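You operate a simulated robot arm through the tools that you are given. There is no shell and no other tool. Be economical: measure what you need, move in short steps, check, and stop when the job is done.

Carry out the task below with a simulated robot arm. There is one attempt and no reset: what you move stays moved.

TASK
Stack the small spacer block from the top of the store bench on top of the medium spacer block. Then stack the lot card marked "72" from the top of the store bench on top of the lot card marked "56". Then pull the bench cupboard door open. Do these in the order given.

It is judged by the outcome, as a careful person would: the job done as asked, and still so three seconds after it is handed in. It fails if anything else is knocked over, pushed out of place, dropped, spilled or broken.

THE ROBOT
A 6-joint arm with a two-finger parallel gripper on a trunk, on a base that drives. Base frame: it is fixed to the floor where the robot stands at the start and does not move with it; the origin is under the middle of the robot, x ahead of it, y to its left, z up; the surface under the hand at the start is at about z = 860. Readings come in mm, rad, newtons and seconds.
With the tool pointing down near the work surface it reaches from about 280 to 680 mm from the robot's upright axis, wherever it stands. Its first joint turns from -2.897 to 2.897 rad. Places, roughly: bench cupboard door [100, 3400, 400]. Payload 1.57 kg.
Tool frame: the origin (TCP) lies between the finger pads and is the grasp point; the fingertips stand 30 mm ahead of it; z points along the fingers, y is the line along which they close. Largest opening 110 mm; finger width 24, thickness 12; the body of the gripper, 48 by 112 mm, starts 78 mm behind the TCP.
Orientation is that of the tool frame in the base frame, as [roll, pitch, yaw] about the fixed x, y, z axes, in that order (R = Rz(yaw) Ry(pitch) Rx(roll)). With the fingers straight down and closing along the base's y, the tool's x points along the base's -x, its y along +y and its z along -z.

THE INTERFACE
- The arm moves only by the tool servo_tool. Its argument "targets" is a list of rows, each an object of numbers (a shift or turn left out is 0, a gripper value left out holds the last): "dx", "dy", "dz": the shift along the tool's x, y, z in units of 200 mm (1.0 is 200 mm); "ax", "ay", "az": the turn, a rotation vector about the tool's x, y, z in units of 45 degrees (1.0 is 45 degrees). In form: [{"dx": .., "dy": .., "dz": .., "ax": .., "ay": .., "az": ..}, ...]. A call has 1 to 8 rows; each row is the pose to reach, as a shift and turn from the pose commanded when the call began, along the tool's axes at that moment. "jaw" is the finger opening in mm, from 0 to 110, set as the call begins (left out, the last holds). A call with a number of a shift or a turn outside -1 to 1 is refused whole. Each row takes 0.2 s and may step no farther than 50 mm and 0.15 rad from the row before; otherwise, or with a gripper value out of range, the whole call is refused. Where a pose cannot be reached the arm comes as near as it can. A force on the tool above 40 N (or 10 N above the force at the start of the call, whichever is more), or a blocked arm, ends the call early, and 0.2 s more pass. Each finger travels about 108 mm/s and halts on what it meets, pressing with about 21 N; the grip force reading is that of the motor and also rises with nothing between the fingers. The clock runs only during rows and for 0.2 s after the last one: add rows that repeat a pose to give the fingers time. The reply holds the time, the measured pose of the TCP, the force on the tool along the base axes, the opening and the grip force, in the units named above and with some noise, with the torque about the TCP (base axes, N m) and any sound that the robot's microphone picked up.
- Cameras (640 x 400 px; columns grow to the right, rows downward): "scene" is now at [42.9, 126.5, 1640.7]; the picture's right is [-0.18, -0.98, 0.00], its down [-0.87, 0.16, -0.47] and it looks along [0.46, -0.08, -0.88] (base axes); focal length 291 px, centre (320, 200). "wrist" rides on the gripper at [70, 16, -141] in the tool frame; the picture's right is [-0.23, 0.97, 0.00], its down [-0.86, -0.20, -0.48] and it looks along [-0.47, -0.11, 0.88] (tool axes); focal length 222 px, centre (320, 200). There is no depth. A picture from a camera that has moved, and an enlarged one, comes with that camera's place and axes in the base frame and with its lens.
- camera(camera): a new picture of that camera. No time passes.
- move_column(by): slides the trunk up (or, below 0, down) by that many mm; the arm and the scene camera ride with it, the base frame stays. It gives what a move gives, with no picture.
- base_move(legs): drives the robot by 1 to 6 legs, each [ahead, left, turn to the left] in mm, mm and rad, along the robot's own axes; the way and the turn of a leg run together, so that a leg with both is an arc; at most 1500 mm and 3.142 rad a leg. The arm and the cameras ride along, it lands a little off, and it stops where it bumps. It gives what a move gives.
- pan_tilt(pan, tilt): turns the head with the scene camera to pan (to the left, within 2.094 rad either way) and tilt (down, from -0.506 to 1.204), counted from straight ahead of the robot. It gives what a move gives.
- enlarge(camera, box): a new picture of the part [left, top, right, bottom] of that camera's present view, enlarged. No time passes.
- hand_in(): hands the job in; it is judged then, once.

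Work in short steps. Places have to be worked out from the pictures, the camera data and where the tool is seen: move nearer, look again, correct. Check each grasp and each placing, and mend what went wrong. You have 165 turns and 108 pictures in all, those below and enlarged ones among them. Open the gripper and draw the arm clear of the work before you hand the job in, unless the task says otherwise; then end with one line.

The tools are called after "Call:" as name(argument=value, ...) on one line, values as JSON. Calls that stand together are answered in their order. servo_tool: Moves the arm, as the interface text tells. Its arguments: {"type":"object","properties":{"targets":{"type":"array","items":{"type":"object","properties":{"dx":{"type":"number"},"dy":{"type":"number"},"dz":{"type":"number"},"ax":{"type":"number"},"ay":{"type":"number"},"az":{"type":"number"}}}},"jaw":{"type":"number"}},"required":["targets"]} The other tools are called the same way: move_column (by) slides the trunk up or down; base_move (legs) drives the base; pan_tilt (pan, tilt) turns the head that bears the scene camera; camera (camera) takes a picture; enlarge (camera, box) takes an enlarged picture of a part of a camera's view; hand_in () hands the job in.

At the start:

```text
t: 0.0
tcp_pos: [375.0, 61.0, 1156.8]
ee_rot: [3.141, 0.0, 3.14]
force: [0.0, -0.1, 0.1]
moment: [0.02, 0.01, -0.01]
width: 109.9
grip_force: 0.0
trunk travel left (down, up): [-250.0, 340.0]
robot x, y, heading: [-0.5, -0.4, -0.001]
head pan, tilt: [-0.18, 1.08]
```

scene: 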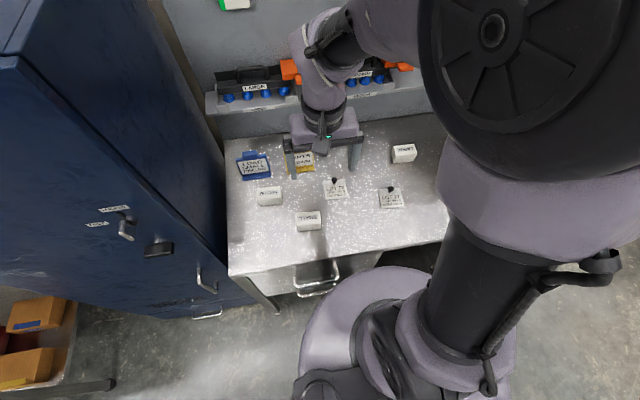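
wrist: 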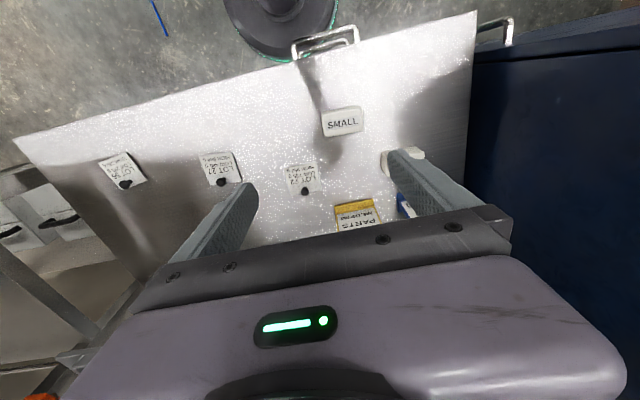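

The wrist view shows several blocks and cards. I'll enlarge both views to read the labels.

Call:
enlarge(camera="scene", box=[220, 120, 450, 264])

Call:
enlarge(camera="wrist", box=[80, 90, 448, 320])

```text
2.78 times, centred on (335, 192) of scene
camera zoom: at [42.9, 126.5, 1640.7], right [-0.18, -0.98, 0.0], down [-0.87, 0.16, -0.47], along [0.46, -0.08, -0.88], focal length 807 px, centre (278, 222)
```

zoom: 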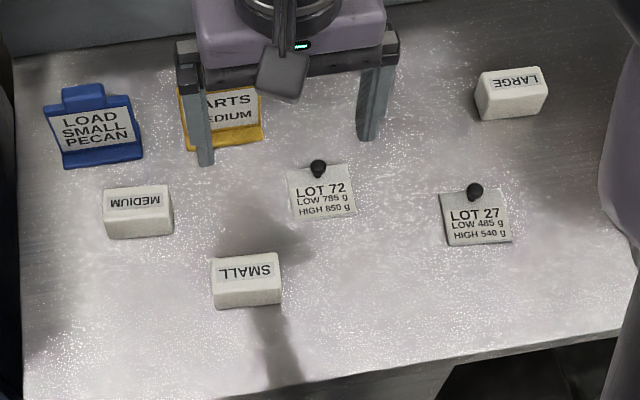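

```text
1.74 times, centred on (264, 205) of wrist
camera zoom: at [306.6, 78.7, 1297.9], right [0.23, 0.97, 0.0], down [0.86, -0.2, 0.48], along [0.47, -0.11, -0.88], focal length 386 px, centre (417, 191)
```

zoom: 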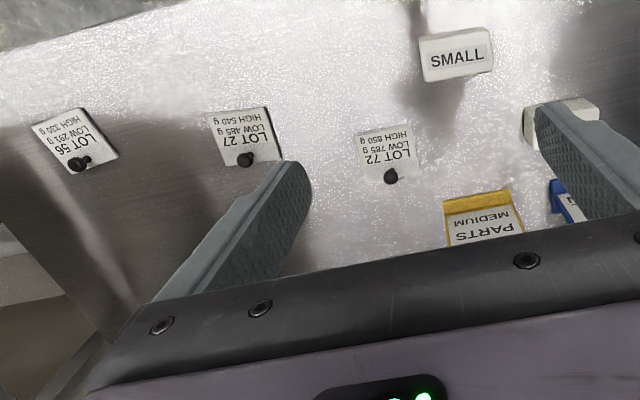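

Small block is at about (382,102), medium (481,203), card 72 (481,0) and card 56 (379,-351). I'll move above the small block and look from closer.

Call:
servo_tool(targets=[{"dy": 0.1, "dz": 0.15}, {"dx": -0.03, "dy": 0.2, "dz": 0.35}, {"dx": -0.03, "dy": 0.2, "dz": 0.5}, {"dx": -0.03, "dy": 0.2, "dz": 0.6}, {"dx": -0.03, "dy": 0.2, "dz": 0.6}], jaw=110)

Call:
camera(camera="wrist")

Call:
camera(camera="scene")

```text
t: 1.2
tcp_pos: [379.4, 102.4, 1036.3]
ee_rot: [-3.141, 0.001, 3.142]
force: [0.1, 0.6, -0.5]
moment: [0.04, -0.03, 0.04]
width: 110.0
grip_force: 0.1
trunk travel left (down, up): [-250.0, 340.0]
robot x, y, heading: [1.9, -3.1, -0.002]
head pan, tilt: [-0.18, 1.08]
```

```text
103 pictures are left
camera wrist: at [309.5, 119.1, 1177.0], right [0.23, 0.97, 0.0], down [0.86, -0.2, 0.48], along [0.47, -0.11, -0.88], focal length 222 px, centre (320, 200)
```

wrist: 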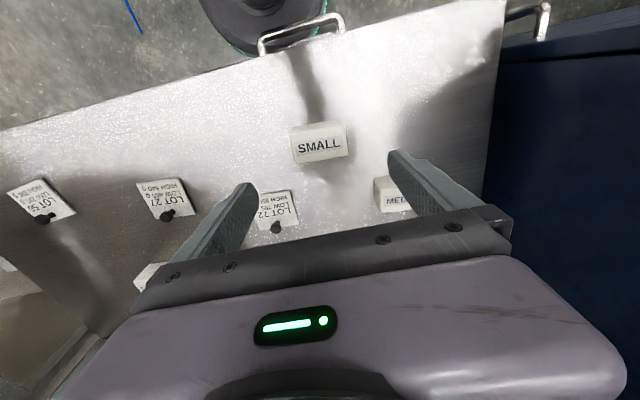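

```text
102 pictures are left
camera scene: at [42.7, 126.4, 1640.8], right [-0.18, -0.98, 0.0], down [-0.87, 0.16, -0.47], along [0.46, -0.08, -0.88], focal length 291 px, centre (320, 200)
```

scene: 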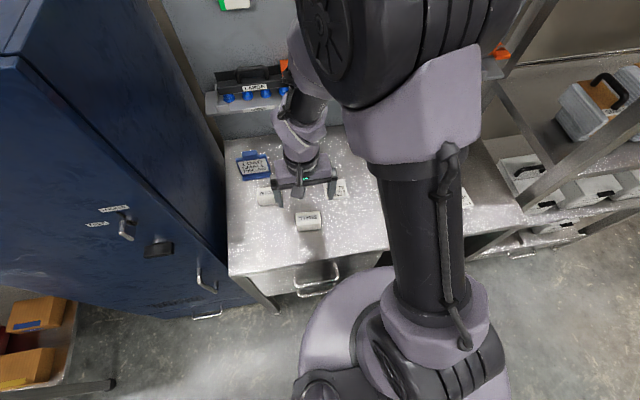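

The block is in view. I'll enlarge it to get its edges and size.

Call:
enlarge(camera="wrist", box=[260, 100, 420, 200])

```text
4.00 times, centred on (340, 150) of wrist
camera zoom: at [309.5, 119.1, 1177.0], right [0.23, 0.97, 0.0], down [0.86, -0.2, 0.48], along [0.47, -0.11, -0.88], focal length 888 px, centre (240, 400)
```

zoom: 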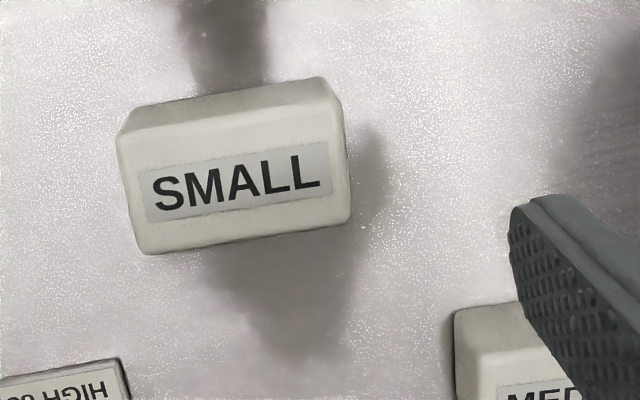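

Small block measures about 66×38×46 mm, centred at (380,102) with yaw ≈ -0.085 rad. I'll turn to match, descend to TCP z≈900, then close.

Call:
servo_tool(targets=[{"az": 0.108, "dz": 0.1}, {"az": 0.108, "dz": 0.3}, {"az": 0.108, "dz": 0.5}, {"az": 0.108, "dz": 0.6}, {"az": 0.108, "dz": 0.68}, {"az": 0.108, "dz": 0.68}], jaw=110)

Call:
camera(camera="wrist")

```text
t: 2.6
tcp_pos: [380.2, 103.9, 900.8]
ee_rot: [-3.141, -0.001, 3.059]
force: [0.1, -0.2, -1.0]
moment: [-0.03, -0.01, -0.02]
width: 110.3
grip_force: 0.1
trunk travel left (down, up): [-250.0, 340.0]
robot x, y, heading: [-0.2, 1.5, 0.001]
head pan, tilt: [-0.18, 1.08]
```

```text
100 pictures are left
camera wrist: at [312.8, 125.8, 1042.1], right [0.31, 0.95, 0.0], down [0.84, -0.27, 0.48], along [0.45, -0.15, -0.88], focal length 222 px, centre (320, 200)
```

wrist: 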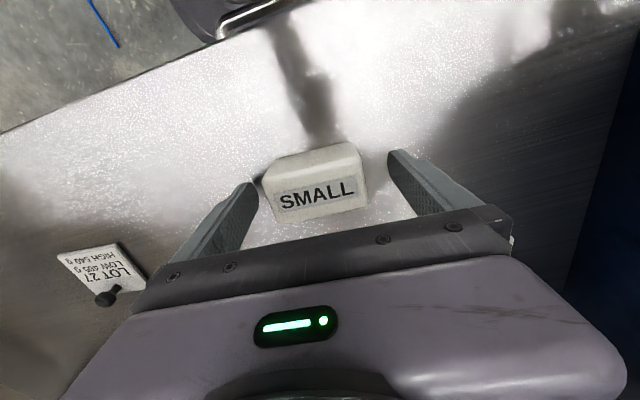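

The block sits between the fingers. Closing on it.

Call:
servo_tool(targets=[{}, {}, {}, {}], jaw=45)

```text
t: 3.6
tcp_pos: [381.4, 102.9, 901.1]
ee_rot: [-3.14, 0.001, 3.057]
force: [-0.3, 0.9, -0.2]
moment: [0.04, 0.0, -0.01]
width: 69.9
grip_force: 20.8
trunk travel left (down, up): [-250.0, 340.0]
robot x, y, heading: [2.0, 1.1, 0.003]
head pan, tilt: [-0.18, 1.08]
```

Gripped (70 mm wide). Lifting 100 mm and looking for the medium block.

Call:
servo_tool(targets=[{"dz": -0.15}, {"dz": -0.35}, {"dz": -0.55}, {"dz": -0.55}])

Call:
camera(camera="wrist")

Call:
enlarge(camera="scene", box=[220, 140, 348, 220])

```text
t: 4.6
tcp_pos: [379.2, 103.4, 1009.9]
ee_rot: [-3.141, -0.002, 3.056]
force: [-0.1, 0.0, -0.9]
moment: [0.04, -0.03, 0.02]
width: 69.8
grip_force: 21.0
trunk travel left (down, up): [-250.0, 340.0]
robot x, y, heading: [0.6, 0.7, 0.001]
head pan, tilt: [-0.18, 1.08]
```

```text
99 pictures are left
camera wrist: at [311.4, 125.1, 1151.1], right [0.31, 0.95, 0.0], down [0.84, -0.27, 0.48], along [0.45, -0.15, -0.88], focal length 222 px, centre (320, 200)
```

wrist: 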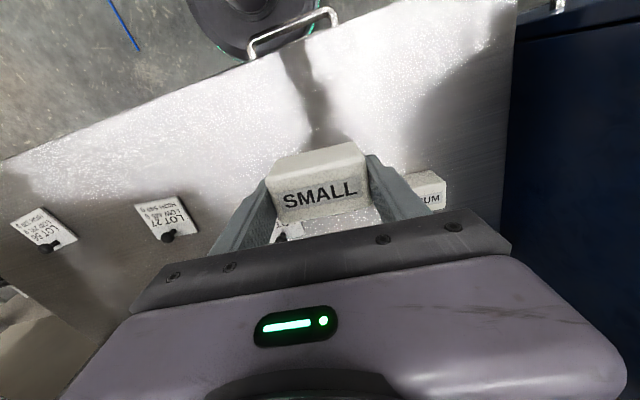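

```text
5.00 times, centred on (284, 180) of scene
camera zoom: at [43.5, 126.7, 1640.7], right [-0.18, -0.98, 0.0], down [-0.87, 0.16, -0.47], along [0.46, -0.08, -0.88], focal length 1453 px, centre (500, 300)
```

zoom: 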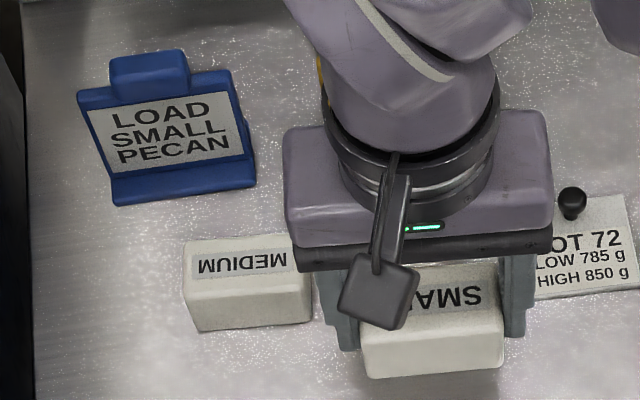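

Gripper partly hides the medium block, so I'll shift 90 mm to the right to uncover it and measure.

Call:
servo_tool(targets=[{"dy": -0.2}, {"dy": -0.4}, {"dy": -0.45}, {"dy": -0.45}])

Call:
enlarge(camera="scene", box=[230, 160, 310, 210])

Call:
enlarge(camera="wrist", box=[380, 150, 540, 250])

```text
t: 5.6
tcp_pos: [372.5, 12.4, 1009.5]
ee_rot: [3.141, 0.001, 3.059]
force: [-0.4, 0.1, -0.7]
moment: [0.01, 0.01, -0.03]
width: 69.7
grip_force: 21.1
trunk travel left (down, up): [-250.0, 340.0]
robot x, y, heading: [0.1, -2.6, 0.003]
head pan, tilt: [-0.18, 1.08]
```

```text
8.00 times, centred on (270, 185) of scene
camera zoom: at [43.0, 126.5, 1640.7], right [-0.18, -0.98, 0.0], down [-0.87, 0.16, -0.47], along [0.46, -0.08, -0.88], focal length 2325 px, centre (720, 320)
```

zoom: 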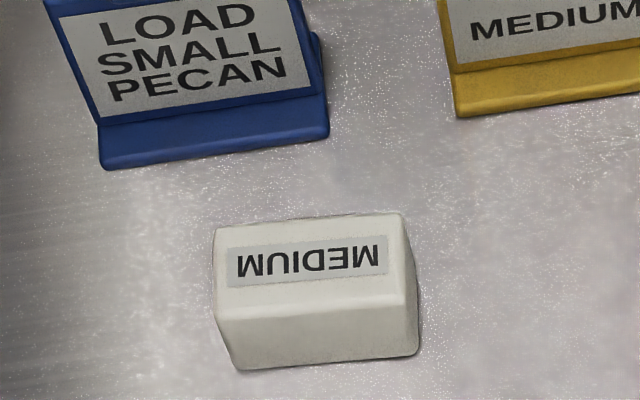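

```text
4.00 times, centred on (460, 200) of wrist
camera zoom: at [304.7, 34.5, 1151.0], right [0.31, 0.95, 0.0], down [0.84, -0.27, 0.48], along [0.45, -0.15, -0.88], focal length 888 px, centre (-240, 200)
```

zoom: 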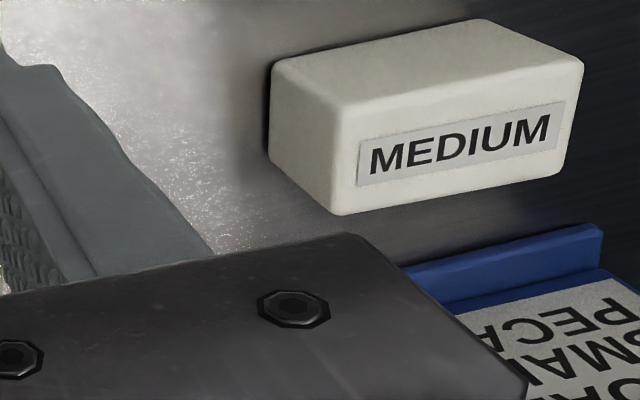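

Medium block centre is about (481,199.5), yaw ≈ -0.087, top at z≈902. I'll carry the small block above it at the present height.

Call:
servo_tool(targets=[{"dy": 0.2, "dx": -0.09}, {"dy": 0.4, "dx": -0.18}, {"dy": 0.6, "dx": -0.27}, {"dy": 0.8, "dx": -0.36}, {"dy": 0.93, "dx": -0.43}, {"dy": 0.979, "dx": -0.458}, {"dy": 0.979, "dx": -0.458}])

Call:
enlarge(camera="scene", box=[220, 130, 348, 210])

Call:
camera(camera="wrist")

```text
t: 7.2
tcp_pos: [483.1, 200.3, 1012.1]
ee_rot: [-3.14, 0.0, 3.059]
force: [1.4, 0.0, -1.9]
moment: [0.02, 0.01, 0.02]
width: 69.8
grip_force: 21.3
trunk travel left (down, up): [-250.0, 340.0]
robot x, y, heading: [1.7, -2.0, -0.0]
head pan, tilt: [-0.18, 1.08]
```

```text
5.00 times, centred on (284, 170) of scene
camera zoom: at [43.0, 126.6, 1640.7], right [-0.18, -0.98, 0.0], down [-0.87, 0.16, -0.47], along [0.46, -0.08, -0.88], focal length 1453 px, centre (500, 350)
```

zoom: 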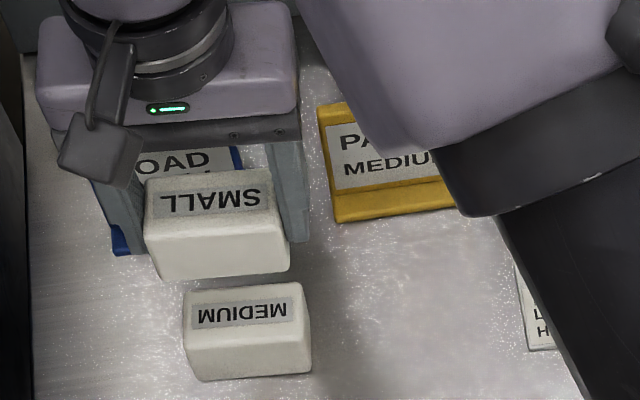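

```text
94 pictures are left
camera wrist: at [414.5, 222.0, 1154.4], right [0.31, 0.95, 0.0], down [0.84, -0.27, 0.48], along [0.45, -0.15, -0.88], focal length 222 px, centre (320, 200)
```

wrist: 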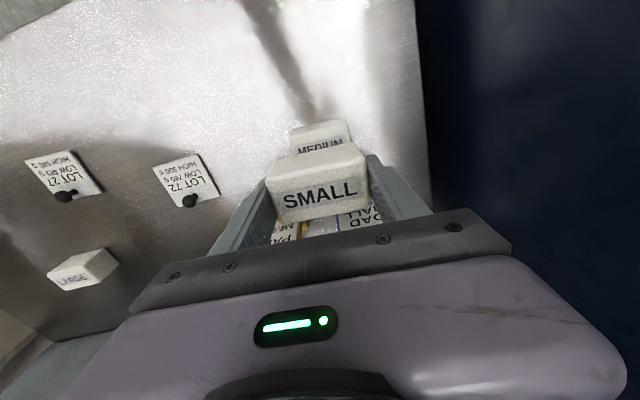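

Over the medium block. I'll zoom in further to compare yaw and x offset of the two blocks before lowering.

Call:
enlarge(camera="scene", box=[240, 160, 304, 200])

```text
10.00 times, centred on (272, 180) of scene
camera zoom: at [43.0, 126.6, 1640.7], right [-0.18, -0.98, 0.0], down [-0.87, 0.16, -0.47], along [0.46, -0.08, -0.88], focal length 2906 px, centre (800, 400)
```

zoom: 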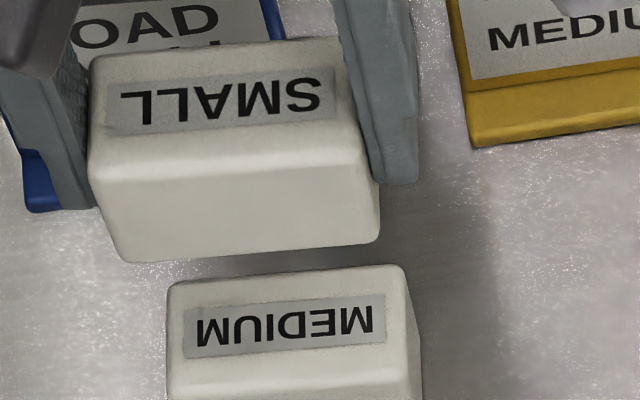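

Yaws match; the small block is about 3–4 mm too far in x. I'll correct 3 mm and lower to just above contact.

Call:
servo_tool(targets=[{"dx": 0.016, "dy": 0.005, "dz": 0.1}, {"dx": 0.016, "dy": 0.005, "dz": 0.22}, {"dx": 0.016, "dy": 0.005, "dz": 0.28}, {"dx": 0.016, "dy": 0.005, "dz": 0.31}, {"dx": 0.016, "dy": 0.005, "dz": 0.31}])

Call:
enlarge(camera="scene", box=[240, 160, 304, 200])

```text
t: 8.4
tcp_pos: [478.7, 201.6, 949.1]
ee_rot: [3.141, 0.001, 3.058]
force: [0.1, 0.2, -1.4]
moment: [0.03, -0.03, -0.01]
width: 69.7
grip_force: 21.0
trunk travel left (down, up): [-250.0, 340.0]
robot x, y, heading: [-2.0, 1.9, 0.001]
head pan, tilt: [-0.18, 1.08]
```

```text
10.00 times, centred on (272, 180) of scene
camera zoom: at [42.9, 126.6, 1640.7], right [-0.18, -0.98, 0.0], down [-0.87, 0.16, -0.47], along [0.46, -0.08, -0.88], focal length 2906 px, centre (800, 400)
```

zoom: 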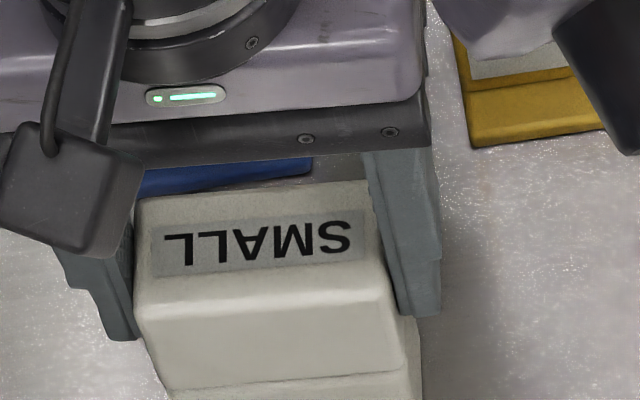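

Nearly in contact. I'll view a lower region to check alignment.

Call:
enlarge(camera="scene", box=[240, 175, 304, 215])

Call:
servo_tool(targets=[{"dz": 0.015}, {"dz": 0.025}, {"dz": 0.025}])

```text
10.00 times, centred on (272, 195) of scene
camera zoom: at [42.9, 126.6, 1640.7], right [-0.18, -0.98, 0.0], down [-0.87, 0.16, -0.47], along [0.46, -0.08, -0.88], focal length 2906 px, centre (800, 250)
```

zoom: 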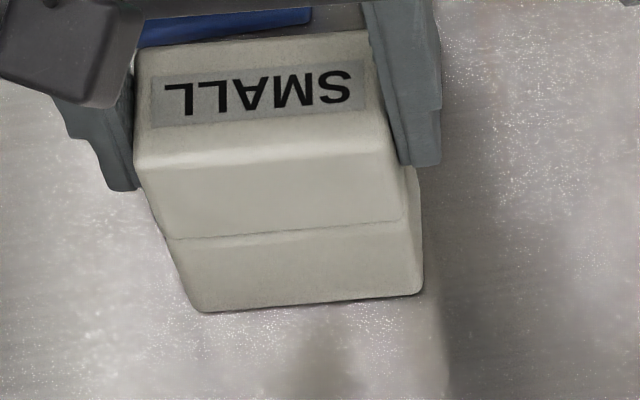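

```text
t: 9.2
tcp_pos: [478.8, 202.6, 944.9]
ee_rot: [3.139, 0.001, 3.058]
force: [0.2, -0.5, 21.5]
moment: [-0.18, 0.04, 0.17]
width: 69.7
grip_force: 21.2
trunk travel left (down, up): [-250.0, 340.0]
robot x, y, heading: [-3.1, -0.0, -0.001]
head pan, tilt: [-0.18, 1.08]
```

Contact made (21 N down). I'll ease off slightly and open the fingers.

Call:
servo_tool(targets=[{"dz": -0.004}, {"dz": -0.006}])

Call:
servo_tool(targets=[{}, {}, {}], jaw=95)

```text
t: 9.8
tcp_pos: [477.8, 202.3, 945.4]
ee_rot: [3.14, 0.001, 3.059]
force: [5.7, 1.6, 16.2]
moment: [0.08, -0.36, -0.02]
width: 69.6
grip_force: 21.2
trunk travel left (down, up): [-250.0, 340.0]
robot x, y, heading: [2.8, -3.7, -0.004]
head pan, tilt: [-0.18, 1.08]
```

```text
t: 10.6
tcp_pos: [478.0, 201.5, 943.1]
ee_rot: [-3.142, 0.0, 3.057]
force: [-0.6, -0.3, -0.5]
moment: [0.0, 0.02, -0.01]
width: 94.8
grip_force: 0.1
trunk travel left (down, up): [-250.0, 340.0]
robot x, y, heading: [1.6, -0.6, 0.007]
head pan, tilt: [-0.18, 1.08]
```

Released. Now I'll rise straight up well above the block and check the stack.

Call:
servo_tool(targets=[{"dz": -0.1}, {"dz": -0.3}, {"dz": -0.5}, {"dz": -0.7}, {"dz": -0.7, "dy": -0.25}, {"dz": -0.7, "dy": -0.5}, {"dz": -0.7, "dy": -0.75}, {"dz": -0.7, "dy": -0.98}], jaw=95)

Call:
enlarge(camera="scene", box=[220, 130, 348, 210])

Call:
camera(camera="wrist")

```text
t: 12.4
tcp_pos: [461.6, 5.3, 1082.1]
ee_rot: [-3.141, -0.001, 3.056]
force: [-0.5, 0.2, -0.1]
moment: [0.02, 0.02, 0.01]
width: 94.8
grip_force: 0.0
trunk travel left (down, up): [-250.0, 340.0]
robot x, y, heading: [-1.2, 1.4, 0.004]
head pan, tilt: [-0.18, 1.08]
```

```text
5.00 times, centred on (284, 170) of scene
camera zoom: at [42.8, 125.5, 1640.8], right [-0.18, -0.98, 0.0], down [-0.87, 0.16, -0.47], along [0.46, -0.08, -0.88], focal length 1453 px, centre (500, 350)
```

zoom: 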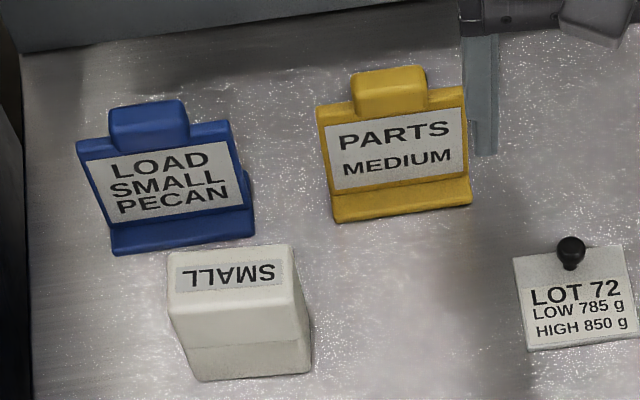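

```text
89 pictures are left
camera wrist: at [393.2, 27.3, 1224.9], right [0.31, 0.95, 0.0], down [0.84, -0.27, 0.48], along [0.45, -0.15, -0.88], focal length 222 px, centre (320, 200)
```

wrist: 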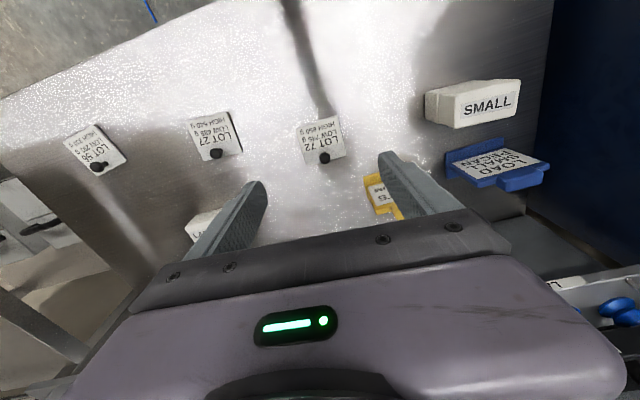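

The stack stands squarely. Next I'll zoom in on cards 72 and 56 and their knobs.

Call:
enlarge(camera="wrist", box=[272, 90, 400, 170])

Call:
enlarge(camera="wrist", box=[50, 100, 178, 180])

Call:
enlarge(camera="scene", box=[310, 165, 374, 205])

```text
5.00 times, centred on (336, 130) of wrist
camera zoom: at [393.2, 27.3, 1224.9], right [0.31, 0.95, 0.0], down [0.84, -0.27, 0.48], along [0.45, -0.15, -0.88], focal length 1111 px, centre (240, 550)
```

zoom: 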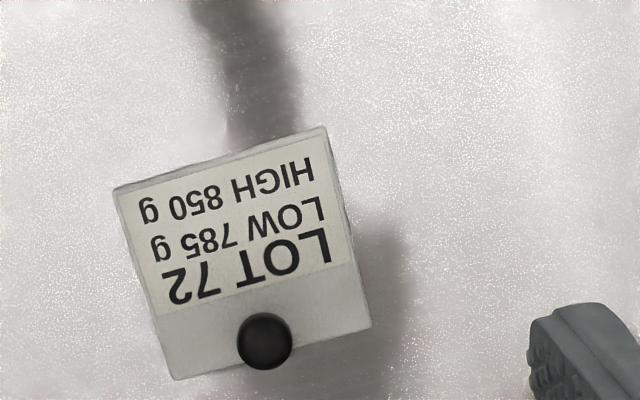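

```text
5.00 times, centred on (114, 140) of wrist
camera zoom: at [393.2, 27.3, 1224.9], right [0.31, 0.95, 0.0], down [0.84, -0.27, 0.48], along [0.45, -0.15, -0.88], focal length 1111 px, centre (1350, 500)
```

zoom: 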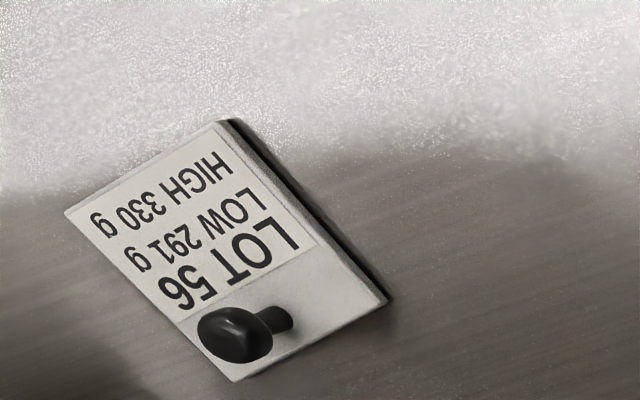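

```text
10.00 times, centred on (342, 185) of scene
camera zoom: at [42.8, 125.5, 1640.8], right [-0.18, -0.98, 0.0], down [-0.87, 0.16, -0.47], along [0.46, -0.08, -0.88], focal length 2906 px, centre (100, 350)
```

zoom: 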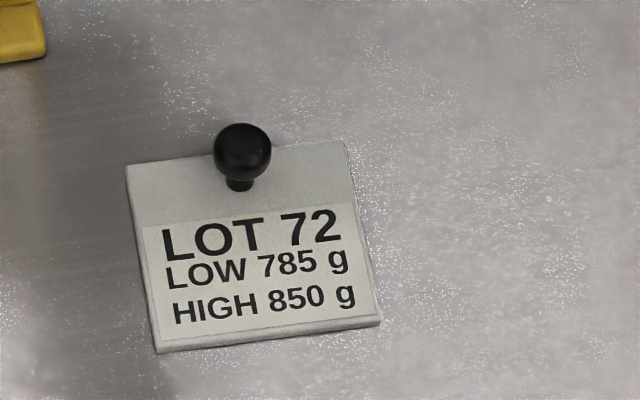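

Card 72 is about 69×64×5 mm with yaw ≈ -0.04. Its ball knob is at (502,-1), with top at z≈892 and ball centre ≈883. I'll move above the knob with the fingers 50 mm apart.

Call:
servo_tool(targets=[{"dx": -0.1, "dy": -0.007, "dz": 0.1, "az": -0.057}, {"dx": -0.204, "dy": -0.014, "dz": 0.25, "az": -0.057}, {"dx": -0.204, "dy": -0.014, "dz": 0.45, "az": -0.057}, {"dx": -0.204, "dy": -0.014, "dz": 0.6, "az": -0.057}, {"dx": -0.204, "dy": -0.014, "dz": 0.7, "az": -0.057}, {"dx": -0.204, "dy": -0.014, "dz": 0.7, "az": -0.057}], jaw=50)

Call:
camera(camera="wrist")

Call:
enlarge(camera="scene", box=[294, 140, 390, 200])

```text
t: 13.8
tcp_pos: [503.8, 0.5, 945.2]
ee_rot: [-3.141, 0.0, 3.101]
force: [0.0, -0.4, -0.3]
moment: [0.04, 0.01, -0.01]
width: 50.0
grip_force: 0.0
trunk travel left (down, up): [-250.0, 340.0]
robot x, y, heading: [0.9, 1.8, 0.0]
head pan, tilt: [-0.18, 1.08]
```

```text
85 pictures are left
camera wrist: at [434.6, 19.4, 1086.5], right [0.27, 0.96, 0.0], down [0.85, -0.23, 0.48], along [0.46, -0.13, -0.88], focal length 222 px, centre (320, 200)
```

wrist: 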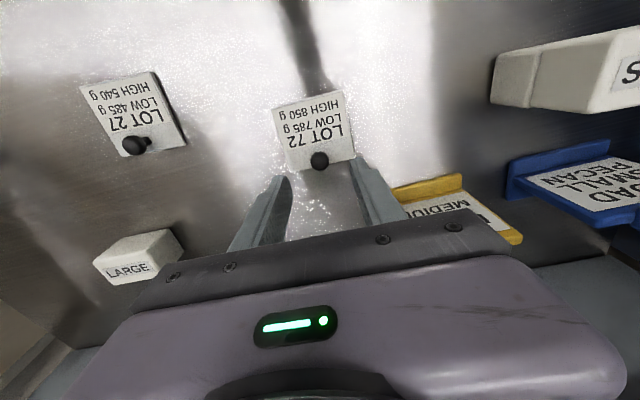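

```text
6.67 times, centred on (342, 170) of scene
camera zoom: at [42.8, 126.5, 1640.8], right [-0.18, -0.98, 0.0], down [-0.87, 0.16, -0.47], along [0.46, -0.08, -0.88], focal length 1938 px, centre (173, 400)
```

zoom: 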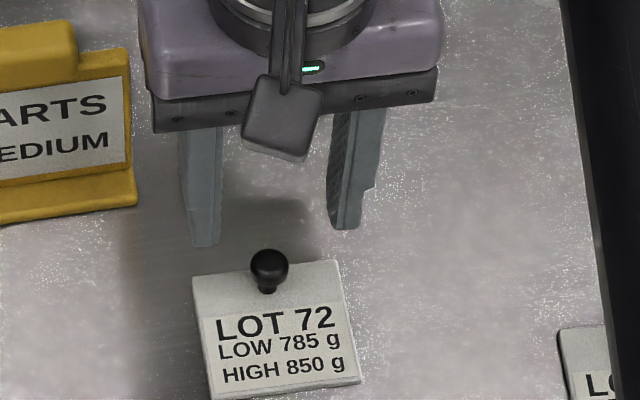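

Knob estimated at (500,-0.5), so I shift 3 mm back and descend to TCP ≈ 903.

Call:
servo_tool(targets=[{"dx": 0.015, "dz": 0.08}, {"dx": 0.015, "dz": 0.16}, {"dx": 0.015, "dz": 0.2}, {"dx": 0.015, "dz": 0.2}])

Call:
enlarge(camera="wrist", box=[240, 140, 400, 240])

Call:
enlarge(camera="scene", box=[310, 150, 374, 190])

```text
t: 14.8
tcp_pos: [500.2, 0.1, 904.2]
ee_rot: [3.141, -0.002, 3.102]
force: [-0.3, 0.0, -0.5]
moment: [0.01, -0.01, 0.02]
width: 49.9
grip_force: 0.1
trunk travel left (down, up): [-250.0, 340.0]
robot x, y, heading: [0.5, -1.4, -0.002]
head pan, tilt: [-0.18, 1.08]
```

```text
4.00 times, centred on (320, 190) of wrist
camera zoom: at [432.0, 19.5, 1045.0], right [0.27, 0.96, 0.0], down [0.85, -0.23, 0.48], along [0.46, -0.13, -0.88], focal length 888 px, centre (320, 240)
```

zoom: 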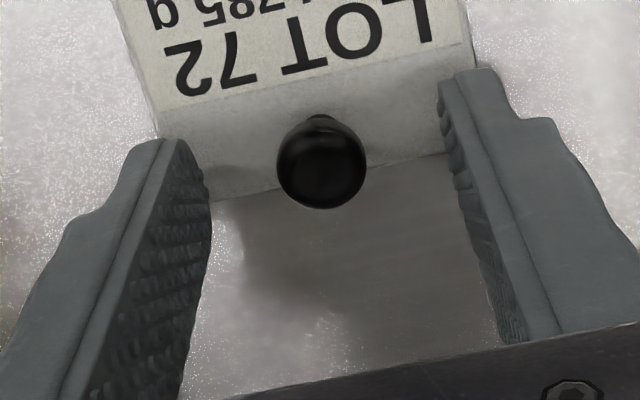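

```text
10.00 times, centred on (342, 170) of scene
camera zoom: at [42.8, 126.5, 1640.8], right [-0.18, -0.98, 0.0], down [-0.87, 0.16, -0.47], along [0.46, -0.08, -0.88], focal length 2906 px, centre (100, 500)
```

zoom: 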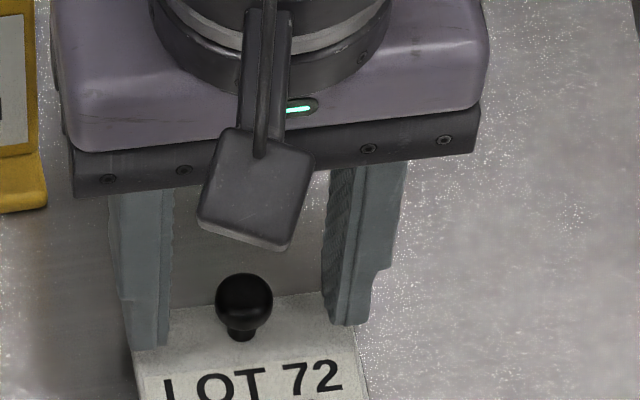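

Centred on the knob. Lowering 7 mm so the tips sit just above the card; watching force.

Call:
servo_tool(targets=[{"dz": 0.015}, {"dz": 0.025}, {"dz": 0.035}, {"dz": 0.035}])

Call:
enlarge(camera="scene", box=[310, 165, 374, 205])

```text
t: 15.8
tcp_pos: [499.8, 0.3, 896.2]
ee_rot: [3.141, 0.001, 3.101]
force: [0.3, -1.0, 0.4]
moment: [0.01, 0.02, -0.01]
width: 50.0
grip_force: 0.2
trunk travel left (down, up): [-250.0, 340.0]
robot x, y, heading: [0.7, 0.4, -0.0]
head pan, tilt: [-0.18, 1.08]
```

```text
10.00 times, centred on (342, 185) of scene
camera zoom: at [42.9, 126.5, 1640.7], right [-0.18, -0.98, 0.0], down [-0.87, 0.16, -0.47], along [0.46, -0.08, -0.88], focal length 2906 px, centre (100, 350)
```

zoom: 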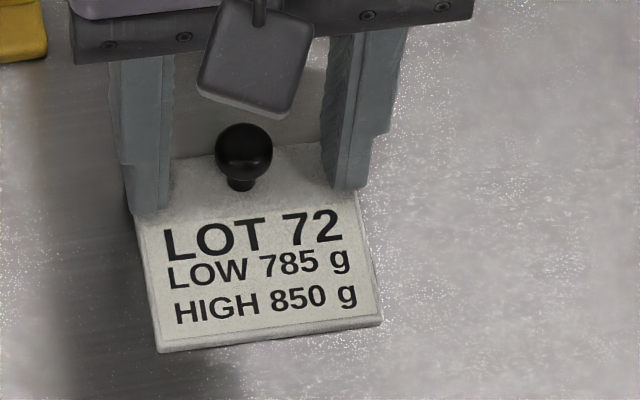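

No contact yet and the tips are very near the card. Closing on the knob.

Call:
servo_tool(targets=[{}, {}, {}, {}], jaw=5)

```text
t: 16.8
tcp_pos: [500.6, 0.5, 896.5]
ee_rot: [-3.141, 0.0, 3.101]
force: [0.3, -0.4, -0.7]
moment: [-0.02, 0.01, -0.01]
width: 16.3
grip_force: 21.1
trunk travel left (down, up): [-250.0, 340.0]
robot x, y, heading: [-0.8, -5.5, 0.002]
head pan, tilt: [-0.18, 1.08]
```

Knob gripped at 16 mm. Lifting slowly 30 mm and checking for tilt.

Call:
servo_tool(targets=[{"dz": -0.03}, {"dz": -0.08}, {"dz": -0.15}, {"dz": -0.15}])

Call:
enlarge(camera="scene", box=[294, 140, 390, 200])

Call:
camera(camera="wrist")

```text
t: 17.8
tcp_pos: [501.3, 0.2, 926.8]
ee_rot: [-3.141, -0.002, 3.103]
force: [-0.2, -0.6, -1.5]
moment: [0.0, 0.01, 0.02]
width: 16.1
grip_force: 21.2
trunk travel left (down, up): [-250.0, 340.0]
robot x, y, heading: [1.4, 1.6, 0.001]
head pan, tilt: [-0.18, 1.08]
```

```text
6.67 times, centred on (342, 170) of scene
camera zoom: at [43.1, 126.5, 1640.7], right [-0.18, -0.98, 0.0], down [-0.87, 0.16, -0.47], along [0.46, -0.08, -0.88], focal length 1938 px, centre (173, 400)
```

zoom: 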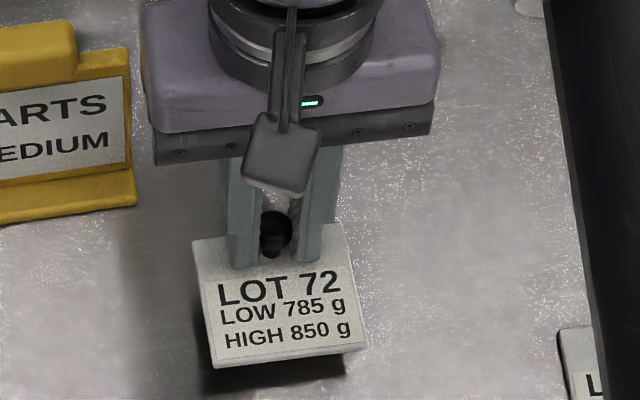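

```text
79 pictures are left
camera wrist: at [431.7, 19.4, 1068.7], right [0.27, 0.96, 0.0], down [0.85, -0.23, 0.48], along [0.46, -0.13, -0.88], focal length 222 px, centre (320, 200)
```

wrist: 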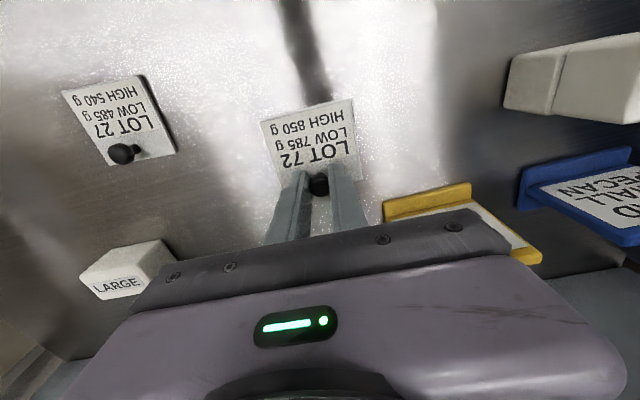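

The card hangs level. I'll lift to z≈1000 and carry it toward card 56 (around (380,-353), yaw ≈ +0.1), stopping short at the side for a close look.

Call:
servo_tool(targets=[{"dz": -0.2}, {"dz": -0.37}, {"dz": -0.37, "dy": -0.2, "dx": 0.09}, {"dz": -0.37, "dy": -0.4, "dx": 0.18}, {"dz": -0.37, "dy": -0.6, "dx": 0.27}, {"dz": -0.37, "dy": -0.8, "dx": 0.36}, {"dz": -0.37, "dy": -0.98, "dx": 0.45}, {"dz": -0.37, "dy": -0.98, "dx": 0.45}])

Call:
servo_tool(targets=[{"dy": -0.1, "az": -0.1}, {"dy": -0.2, "az": -0.18}, {"dy": -0.2, "az": -0.18}])

Call:
camera(camera="wrist")

Call:
camera(camera="scene")

```text
t: 19.6
tcp_pos: [400.9, -191.5, 1000.2]
ee_rot: [3.141, 0.0, 3.103]
force: [-0.2, 0.2, -1.0]
moment: [0.0, 0.01, 0.01]
width: 16.1
grip_force: 20.7
trunk travel left (down, up): [-250.0, 340.0]
robot x, y, heading: [-1.2, -1.3, 0.003]
head pan, tilt: [-0.18, 1.08]
```

```text
t: 20.4
tcp_pos: [400.9, -231.5, 1000.5]
ee_rot: [-3.141, 0.002, -3.038]
force: [0.1, 0.3, 0.0]
moment: [-0.03, 0.01, 0.01]
width: 16.2
grip_force: 21.4
trunk travel left (down, up): [-250.0, 340.0]
robot x, y, heading: [1.4, 0.4, 0.003]
head pan, tilt: [-0.18, 1.08]
```

```text
78 pictures are left
camera wrist: at [329.5, -223.3, 1142.7], right [0.13, 0.99, 0.0], down [0.87, -0.11, 0.48], along [0.47, -0.06, -0.88], focal length 222 px, centre (320, 200)
```

wrist: 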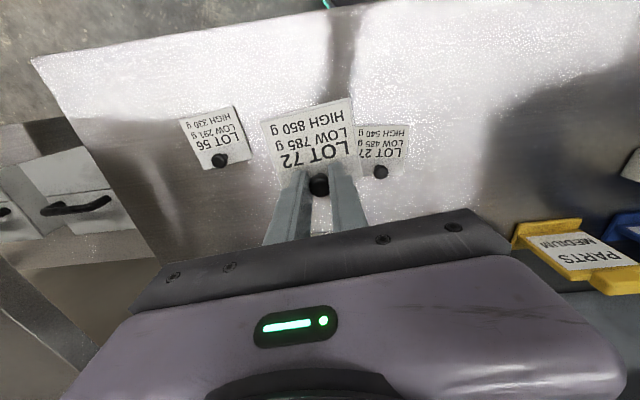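

```text
77 pictures are left
camera scene: at [42.9, 126.7, 1640.7], right [-0.18, -0.98, 0.0], down [-0.87, 0.16, -0.47], along [0.46, -0.08, -0.88], focal length 291 px, centre (320, 200)
```

scene: 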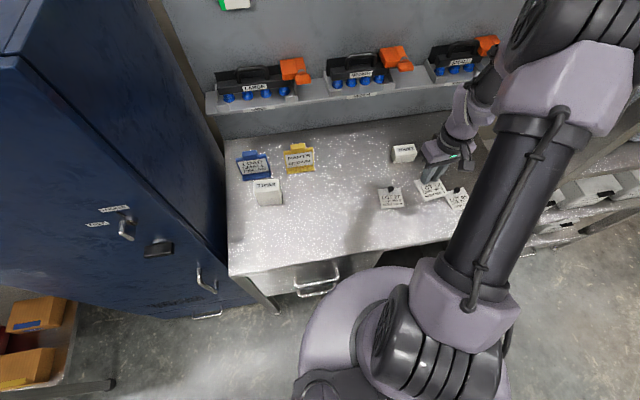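

Both views show card 56. Zooming in on it.

Call:
enlarge(camera="wrist", box=[160, 80, 352, 200])

Call:
enlarge(camera="scene", box=[400, 160, 480, 210])

```text
3.33 times, centred on (256, 140) of wrist
camera zoom: at [329.5, -223.3, 1142.7], right [0.13, 0.99, 0.0], down [0.87, -0.11, 0.48], along [0.47, -0.06, -0.88], focal length 740 px, centre (533, 400)
```

zoom: 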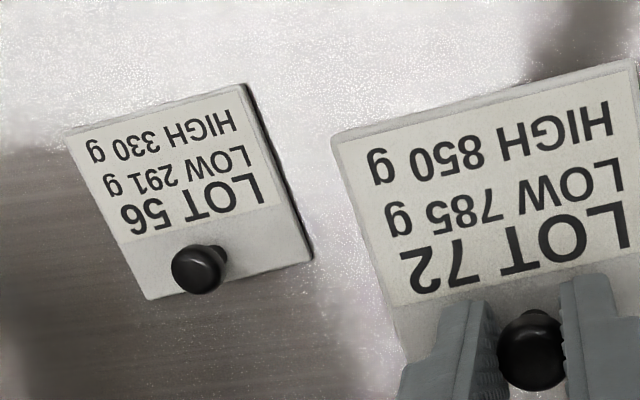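

```text
8.00 times, centred on (440, 185) of scene
camera zoom: at [42.9, 126.7, 1640.7], right [-0.18, -0.98, 0.0], down [-0.87, 0.16, -0.47], along [0.46, -0.08, -0.88], focal length 2325 px, centre (-640, 320)
```

zoom: 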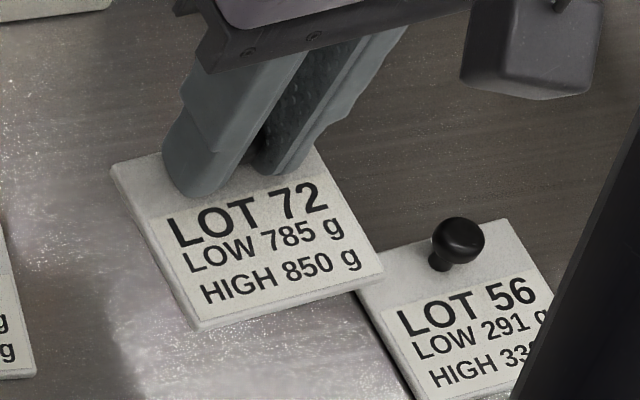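

Card 56: knob at (401,-355.5), yaw ≈ +0.115. Its knob takes up the far edge, so card 72 must lie just in front of it, about 23 mm nearer, with its knob at (378,-358). Moving above that spot.

Call:
servo_tool(targets=[{"dy": -0.15, "dx": 0.05, "az": -0.019}, {"dy": -0.35, "dx": 0.1, "az": -0.019}, {"dy": -0.53, "dx": 0.15, "az": -0.019}, {"dy": -0.617, "dx": 0.18, "az": -0.019}, {"dy": -0.617, "dx": 0.18, "dz": 0.1, "az": -0.019}, {"dy": -0.617, "dx": 0.18, "dz": 0.25, "az": -0.019}, {"dy": -0.617, "dx": 0.18, "dz": 0.25, "az": -0.019}])

Call:
camera(camera="wrist")

Call:
camera(camera="scene")

```text
t: 22.0
tcp_pos: [376.5, -357.7, 952.2]
ee_rot: [-3.141, 0.0, -3.025]
force: [-0.1, 0.5, 0.6]
moment: [0.03, 0.01, 0.0]
width: 16.5
grip_force: 21.3
trunk travel left (down, up): [-250.0, 340.0]
robot x, y, heading: [-2.8, -1.0, 0.001]
head pan, tilt: [-0.18, 1.08]
```

```text
74 pictures are left
camera wrist: at [305.9, -350.1, 1093.1], right [0.11, 0.99, 0.0], down [0.87, -0.1, 0.48], along [0.48, -0.05, -0.88], focal length 222 px, centre (320, 200)
```

wrist: 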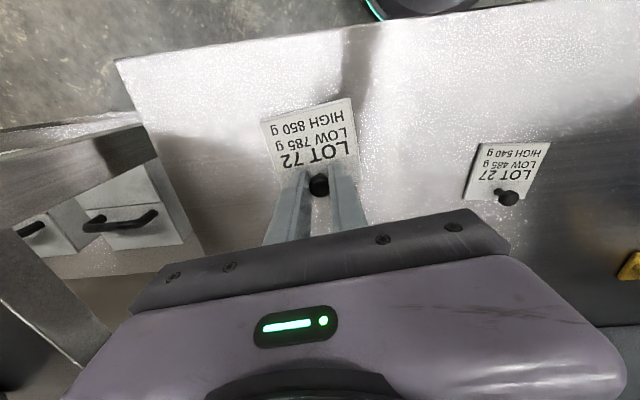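

```text
73 pictures are left
camera scene: at [42.8, 126.7, 1640.8], right [-0.18, -0.98, 0.0], down [-0.87, 0.16, -0.47], along [0.46, -0.08, -0.88], focal length 291 px, centre (320, 200)
```

scene: 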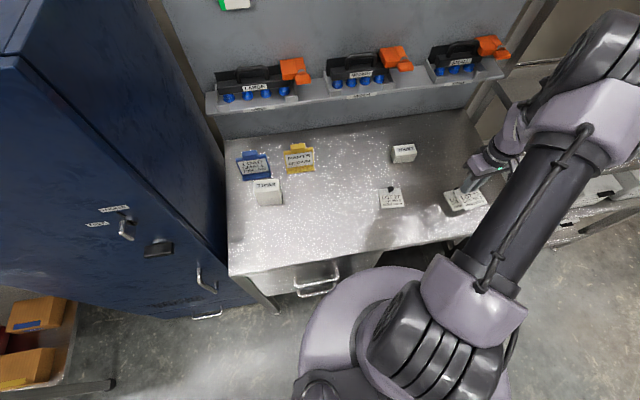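

Card 56 is hidden from the wrist camera now, so I zoom in on the scene view.

Call:
enlarge(camera="scene", box=[430, 170, 510, 220])

Call:
enlarge(camera="wrist", box=[240, 90, 400, 190])

```text
8.00 times, centred on (470, 195) of scene
camera zoom: at [42.8, 126.7, 1640.8], right [-0.18, -0.98, 0.0], down [-0.87, 0.16, -0.47], along [0.46, -0.08, -0.88], focal length 2325 px, centre (-880, 240)
```

zoom: 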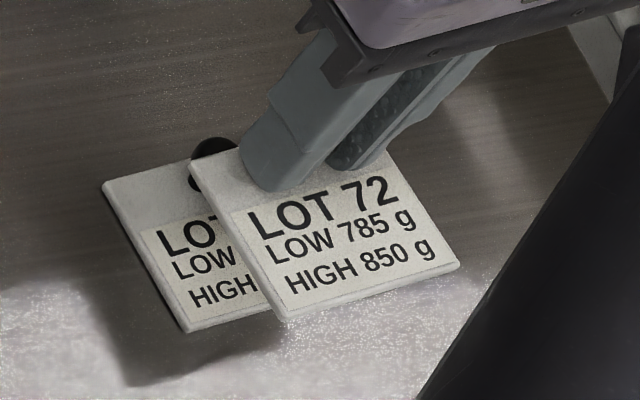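

```text
4.00 times, centred on (320, 140) of wrist
camera zoom: at [305.9, -350.1, 1093.1], right [0.11, 0.99, 0.0], down [0.87, -0.1, 0.48], along [0.48, -0.05, -0.88], focal length 888 px, centre (320, 440)
```

zoom: 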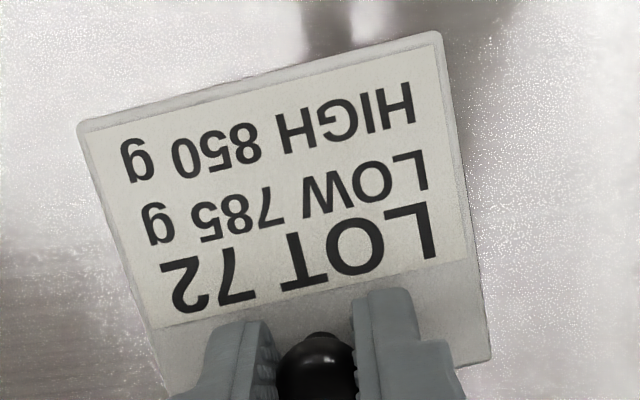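

Relative offset in the scene view comes out to (-23,-2) mm, as planned. Lowering to about 12 mm above contact and rechecking.

Call:
servo_tool(targets=[{"dz": 0.08}, {"dz": 0.15}, {"dz": 0.19}, {"dz": 0.19}])

Call:
enlarge(camera="scene", box=[430, 170, 510, 220])

```text
t: 23.0
tcp_pos: [376.9, -356.5, 914.4]
ee_rot: [-3.141, 0.0, -3.025]
force: [-0.2, -0.4, 0.7]
moment: [0.01, 0.02, 0.03]
width: 16.5
grip_force: 21.1
trunk travel left (down, up): [-250.0, 340.0]
robot x, y, heading: [2.9, 0.2, -0.001]
head pan, tilt: [-0.18, 1.08]
```

```text
8.00 times, centred on (470, 195) of scene
camera zoom: at [42.9, 126.5, 1640.8], right [-0.18, -0.98, 0.0], down [-0.87, 0.16, -0.47], along [0.46, -0.08, -0.88], focal length 2325 px, centre (-880, 240)
```

zoom: 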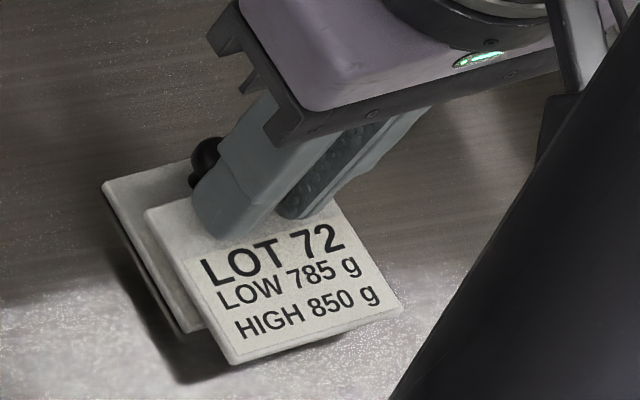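

Alignment holds and card 56's knob stands behind the finger. Lowering in small steps until contact.

Call:
servo_tool(targets=[{"dz": 0.025}, {"dz": 0.045}, {"dz": 0.055}, {"dz": 0.062}, {"dz": 0.062}])

Call:
enlarge(camera="scene", box=[430, 170, 510, 220])

```text
t: 24.2
tcp_pos: [378.1, -358.3, 902.8]
ee_rot: [3.141, -0.001, -3.025]
force: [-1.3, -0.2, 1.8]
moment: [-0.01, 0.01, 0.03]
width: 16.0
grip_force: 20.7
trunk travel left (down, up): [-250.0, 340.0]
robot x, y, heading: [1.9, -2.0, -0.003]
head pan, tilt: [-0.18, 1.08]
```

```text
8.00 times, centred on (470, 195) of scene
camera zoom: at [42.8, 126.7, 1640.8], right [-0.18, -0.98, 0.0], down [-0.87, 0.16, -0.47], along [0.46, -0.08, -0.88], focal length 2325 px, centre (-880, 240)
```

zoom: 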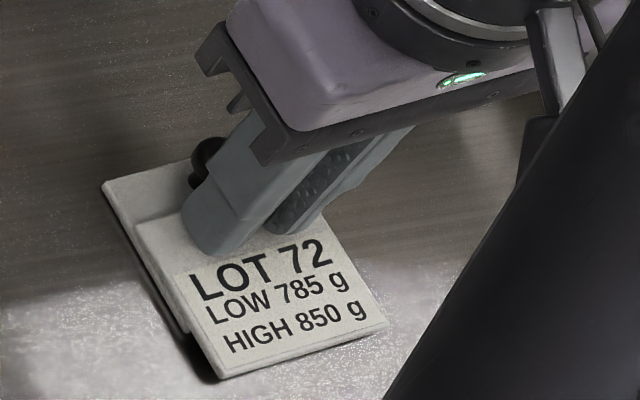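

First light contact seems to have begun (1.8 N). Another 2 mm down to seat it.

Call:
servo_tool(targets=[{"dz": 0.005}, {"dz": 0.01}, {"dz": 0.01}])

```text
t: 25.0
tcp_pos: [377.1, -356.6, 899.0]
ee_rot: [-3.139, 0.001, -3.025]
force: [2.1, -2.3, 19.0]
moment: [-0.05, -0.09, 0.0]
width: 16.1
grip_force: 21.3
trunk travel left (down, up): [-250.0, 340.0]
robot x, y, heading: [-1.2, 0.4, 0.001]
head pan, tilt: [-0.18, 1.08]
```

Seated (19 N). Easing up a touch and opening.

Call:
servo_tool(targets=[{"dz": -0.006}, {"dz": -0.006}])

Call:
servo_tool(targets=[{}, {}, {}], jaw=45)

Call:
servo_tool(targets=[{"dz": -0.05}, {"dz": -0.15}, {"dz": -0.35}, {"dz": -0.55}, {"dz": -0.75}, {"dz": -0.75}])

Call:
camera(camera="wrist")

Call:
enlarge(camera="scene", box=[430, 170, 510, 220])

```text
t: 25.6
tcp_pos: [376.9, -357.6, 900.4]
ee_rot: [3.139, -0.003, -3.025]
force: [1.7, 0.1, 6.4]
moment: [0.03, -0.09, -0.01]
width: 16.5
grip_force: 21.4
trunk travel left (down, up): [-250.0, 340.0]
robot x, y, heading: [1.5, -2.9, -0.004]
head pan, tilt: [-0.18, 1.08]
```

```text
t: 26.4
tcp_pos: [377.2, -357.7, 900.3]
ee_rot: [3.141, 0.001, -3.024]
force: [0.4, 0.1, 0.6]
moment: [-0.02, 0.01, 0.02]
width: 45.1
grip_force: 0.0
trunk travel left (down, up): [-250.0, 340.0]
robot x, y, heading: [-0.9, 0.0, 0.001]
head pan, tilt: [-0.18, 1.08]
```

```text
t: 27.8
tcp_pos: [378.9, -357.4, 1052.5]
ee_rot: [3.141, 0.0, -3.026]
force: [0.5, 0.2, 0.1]
moment: [0.01, 0.01, 0.02]
width: 45.3
grip_force: 0.0
trunk travel left (down, up): [-250.0, 340.0]
robot x, y, heading: [-3.9, 0.5, 0.0]
head pan, tilt: [-0.18, 1.08]
```

```text
68 pictures are left
camera wrist: at [307.2, -349.4, 1193.2], right [0.11, 0.99, 0.0], down [0.87, -0.1, 0.48], along [0.47, -0.05, -0.88], focal length 222 px, centre (320, 200)
```

wrist: 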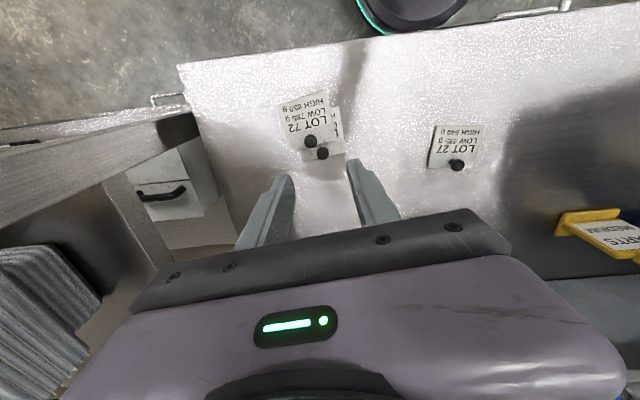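

```text
8.00 times, centred on (470, 195) of scene
camera zoom: at [43.2, 126.2, 1640.7], right [-0.18, -0.98, 0.0], down [-0.87, 0.16, -0.47], along [0.46, -0.08, -0.88], focal length 2325 px, centre (-880, 240)
```

zoom: 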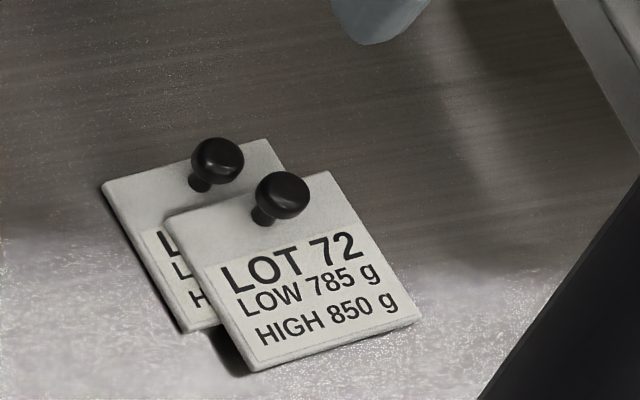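

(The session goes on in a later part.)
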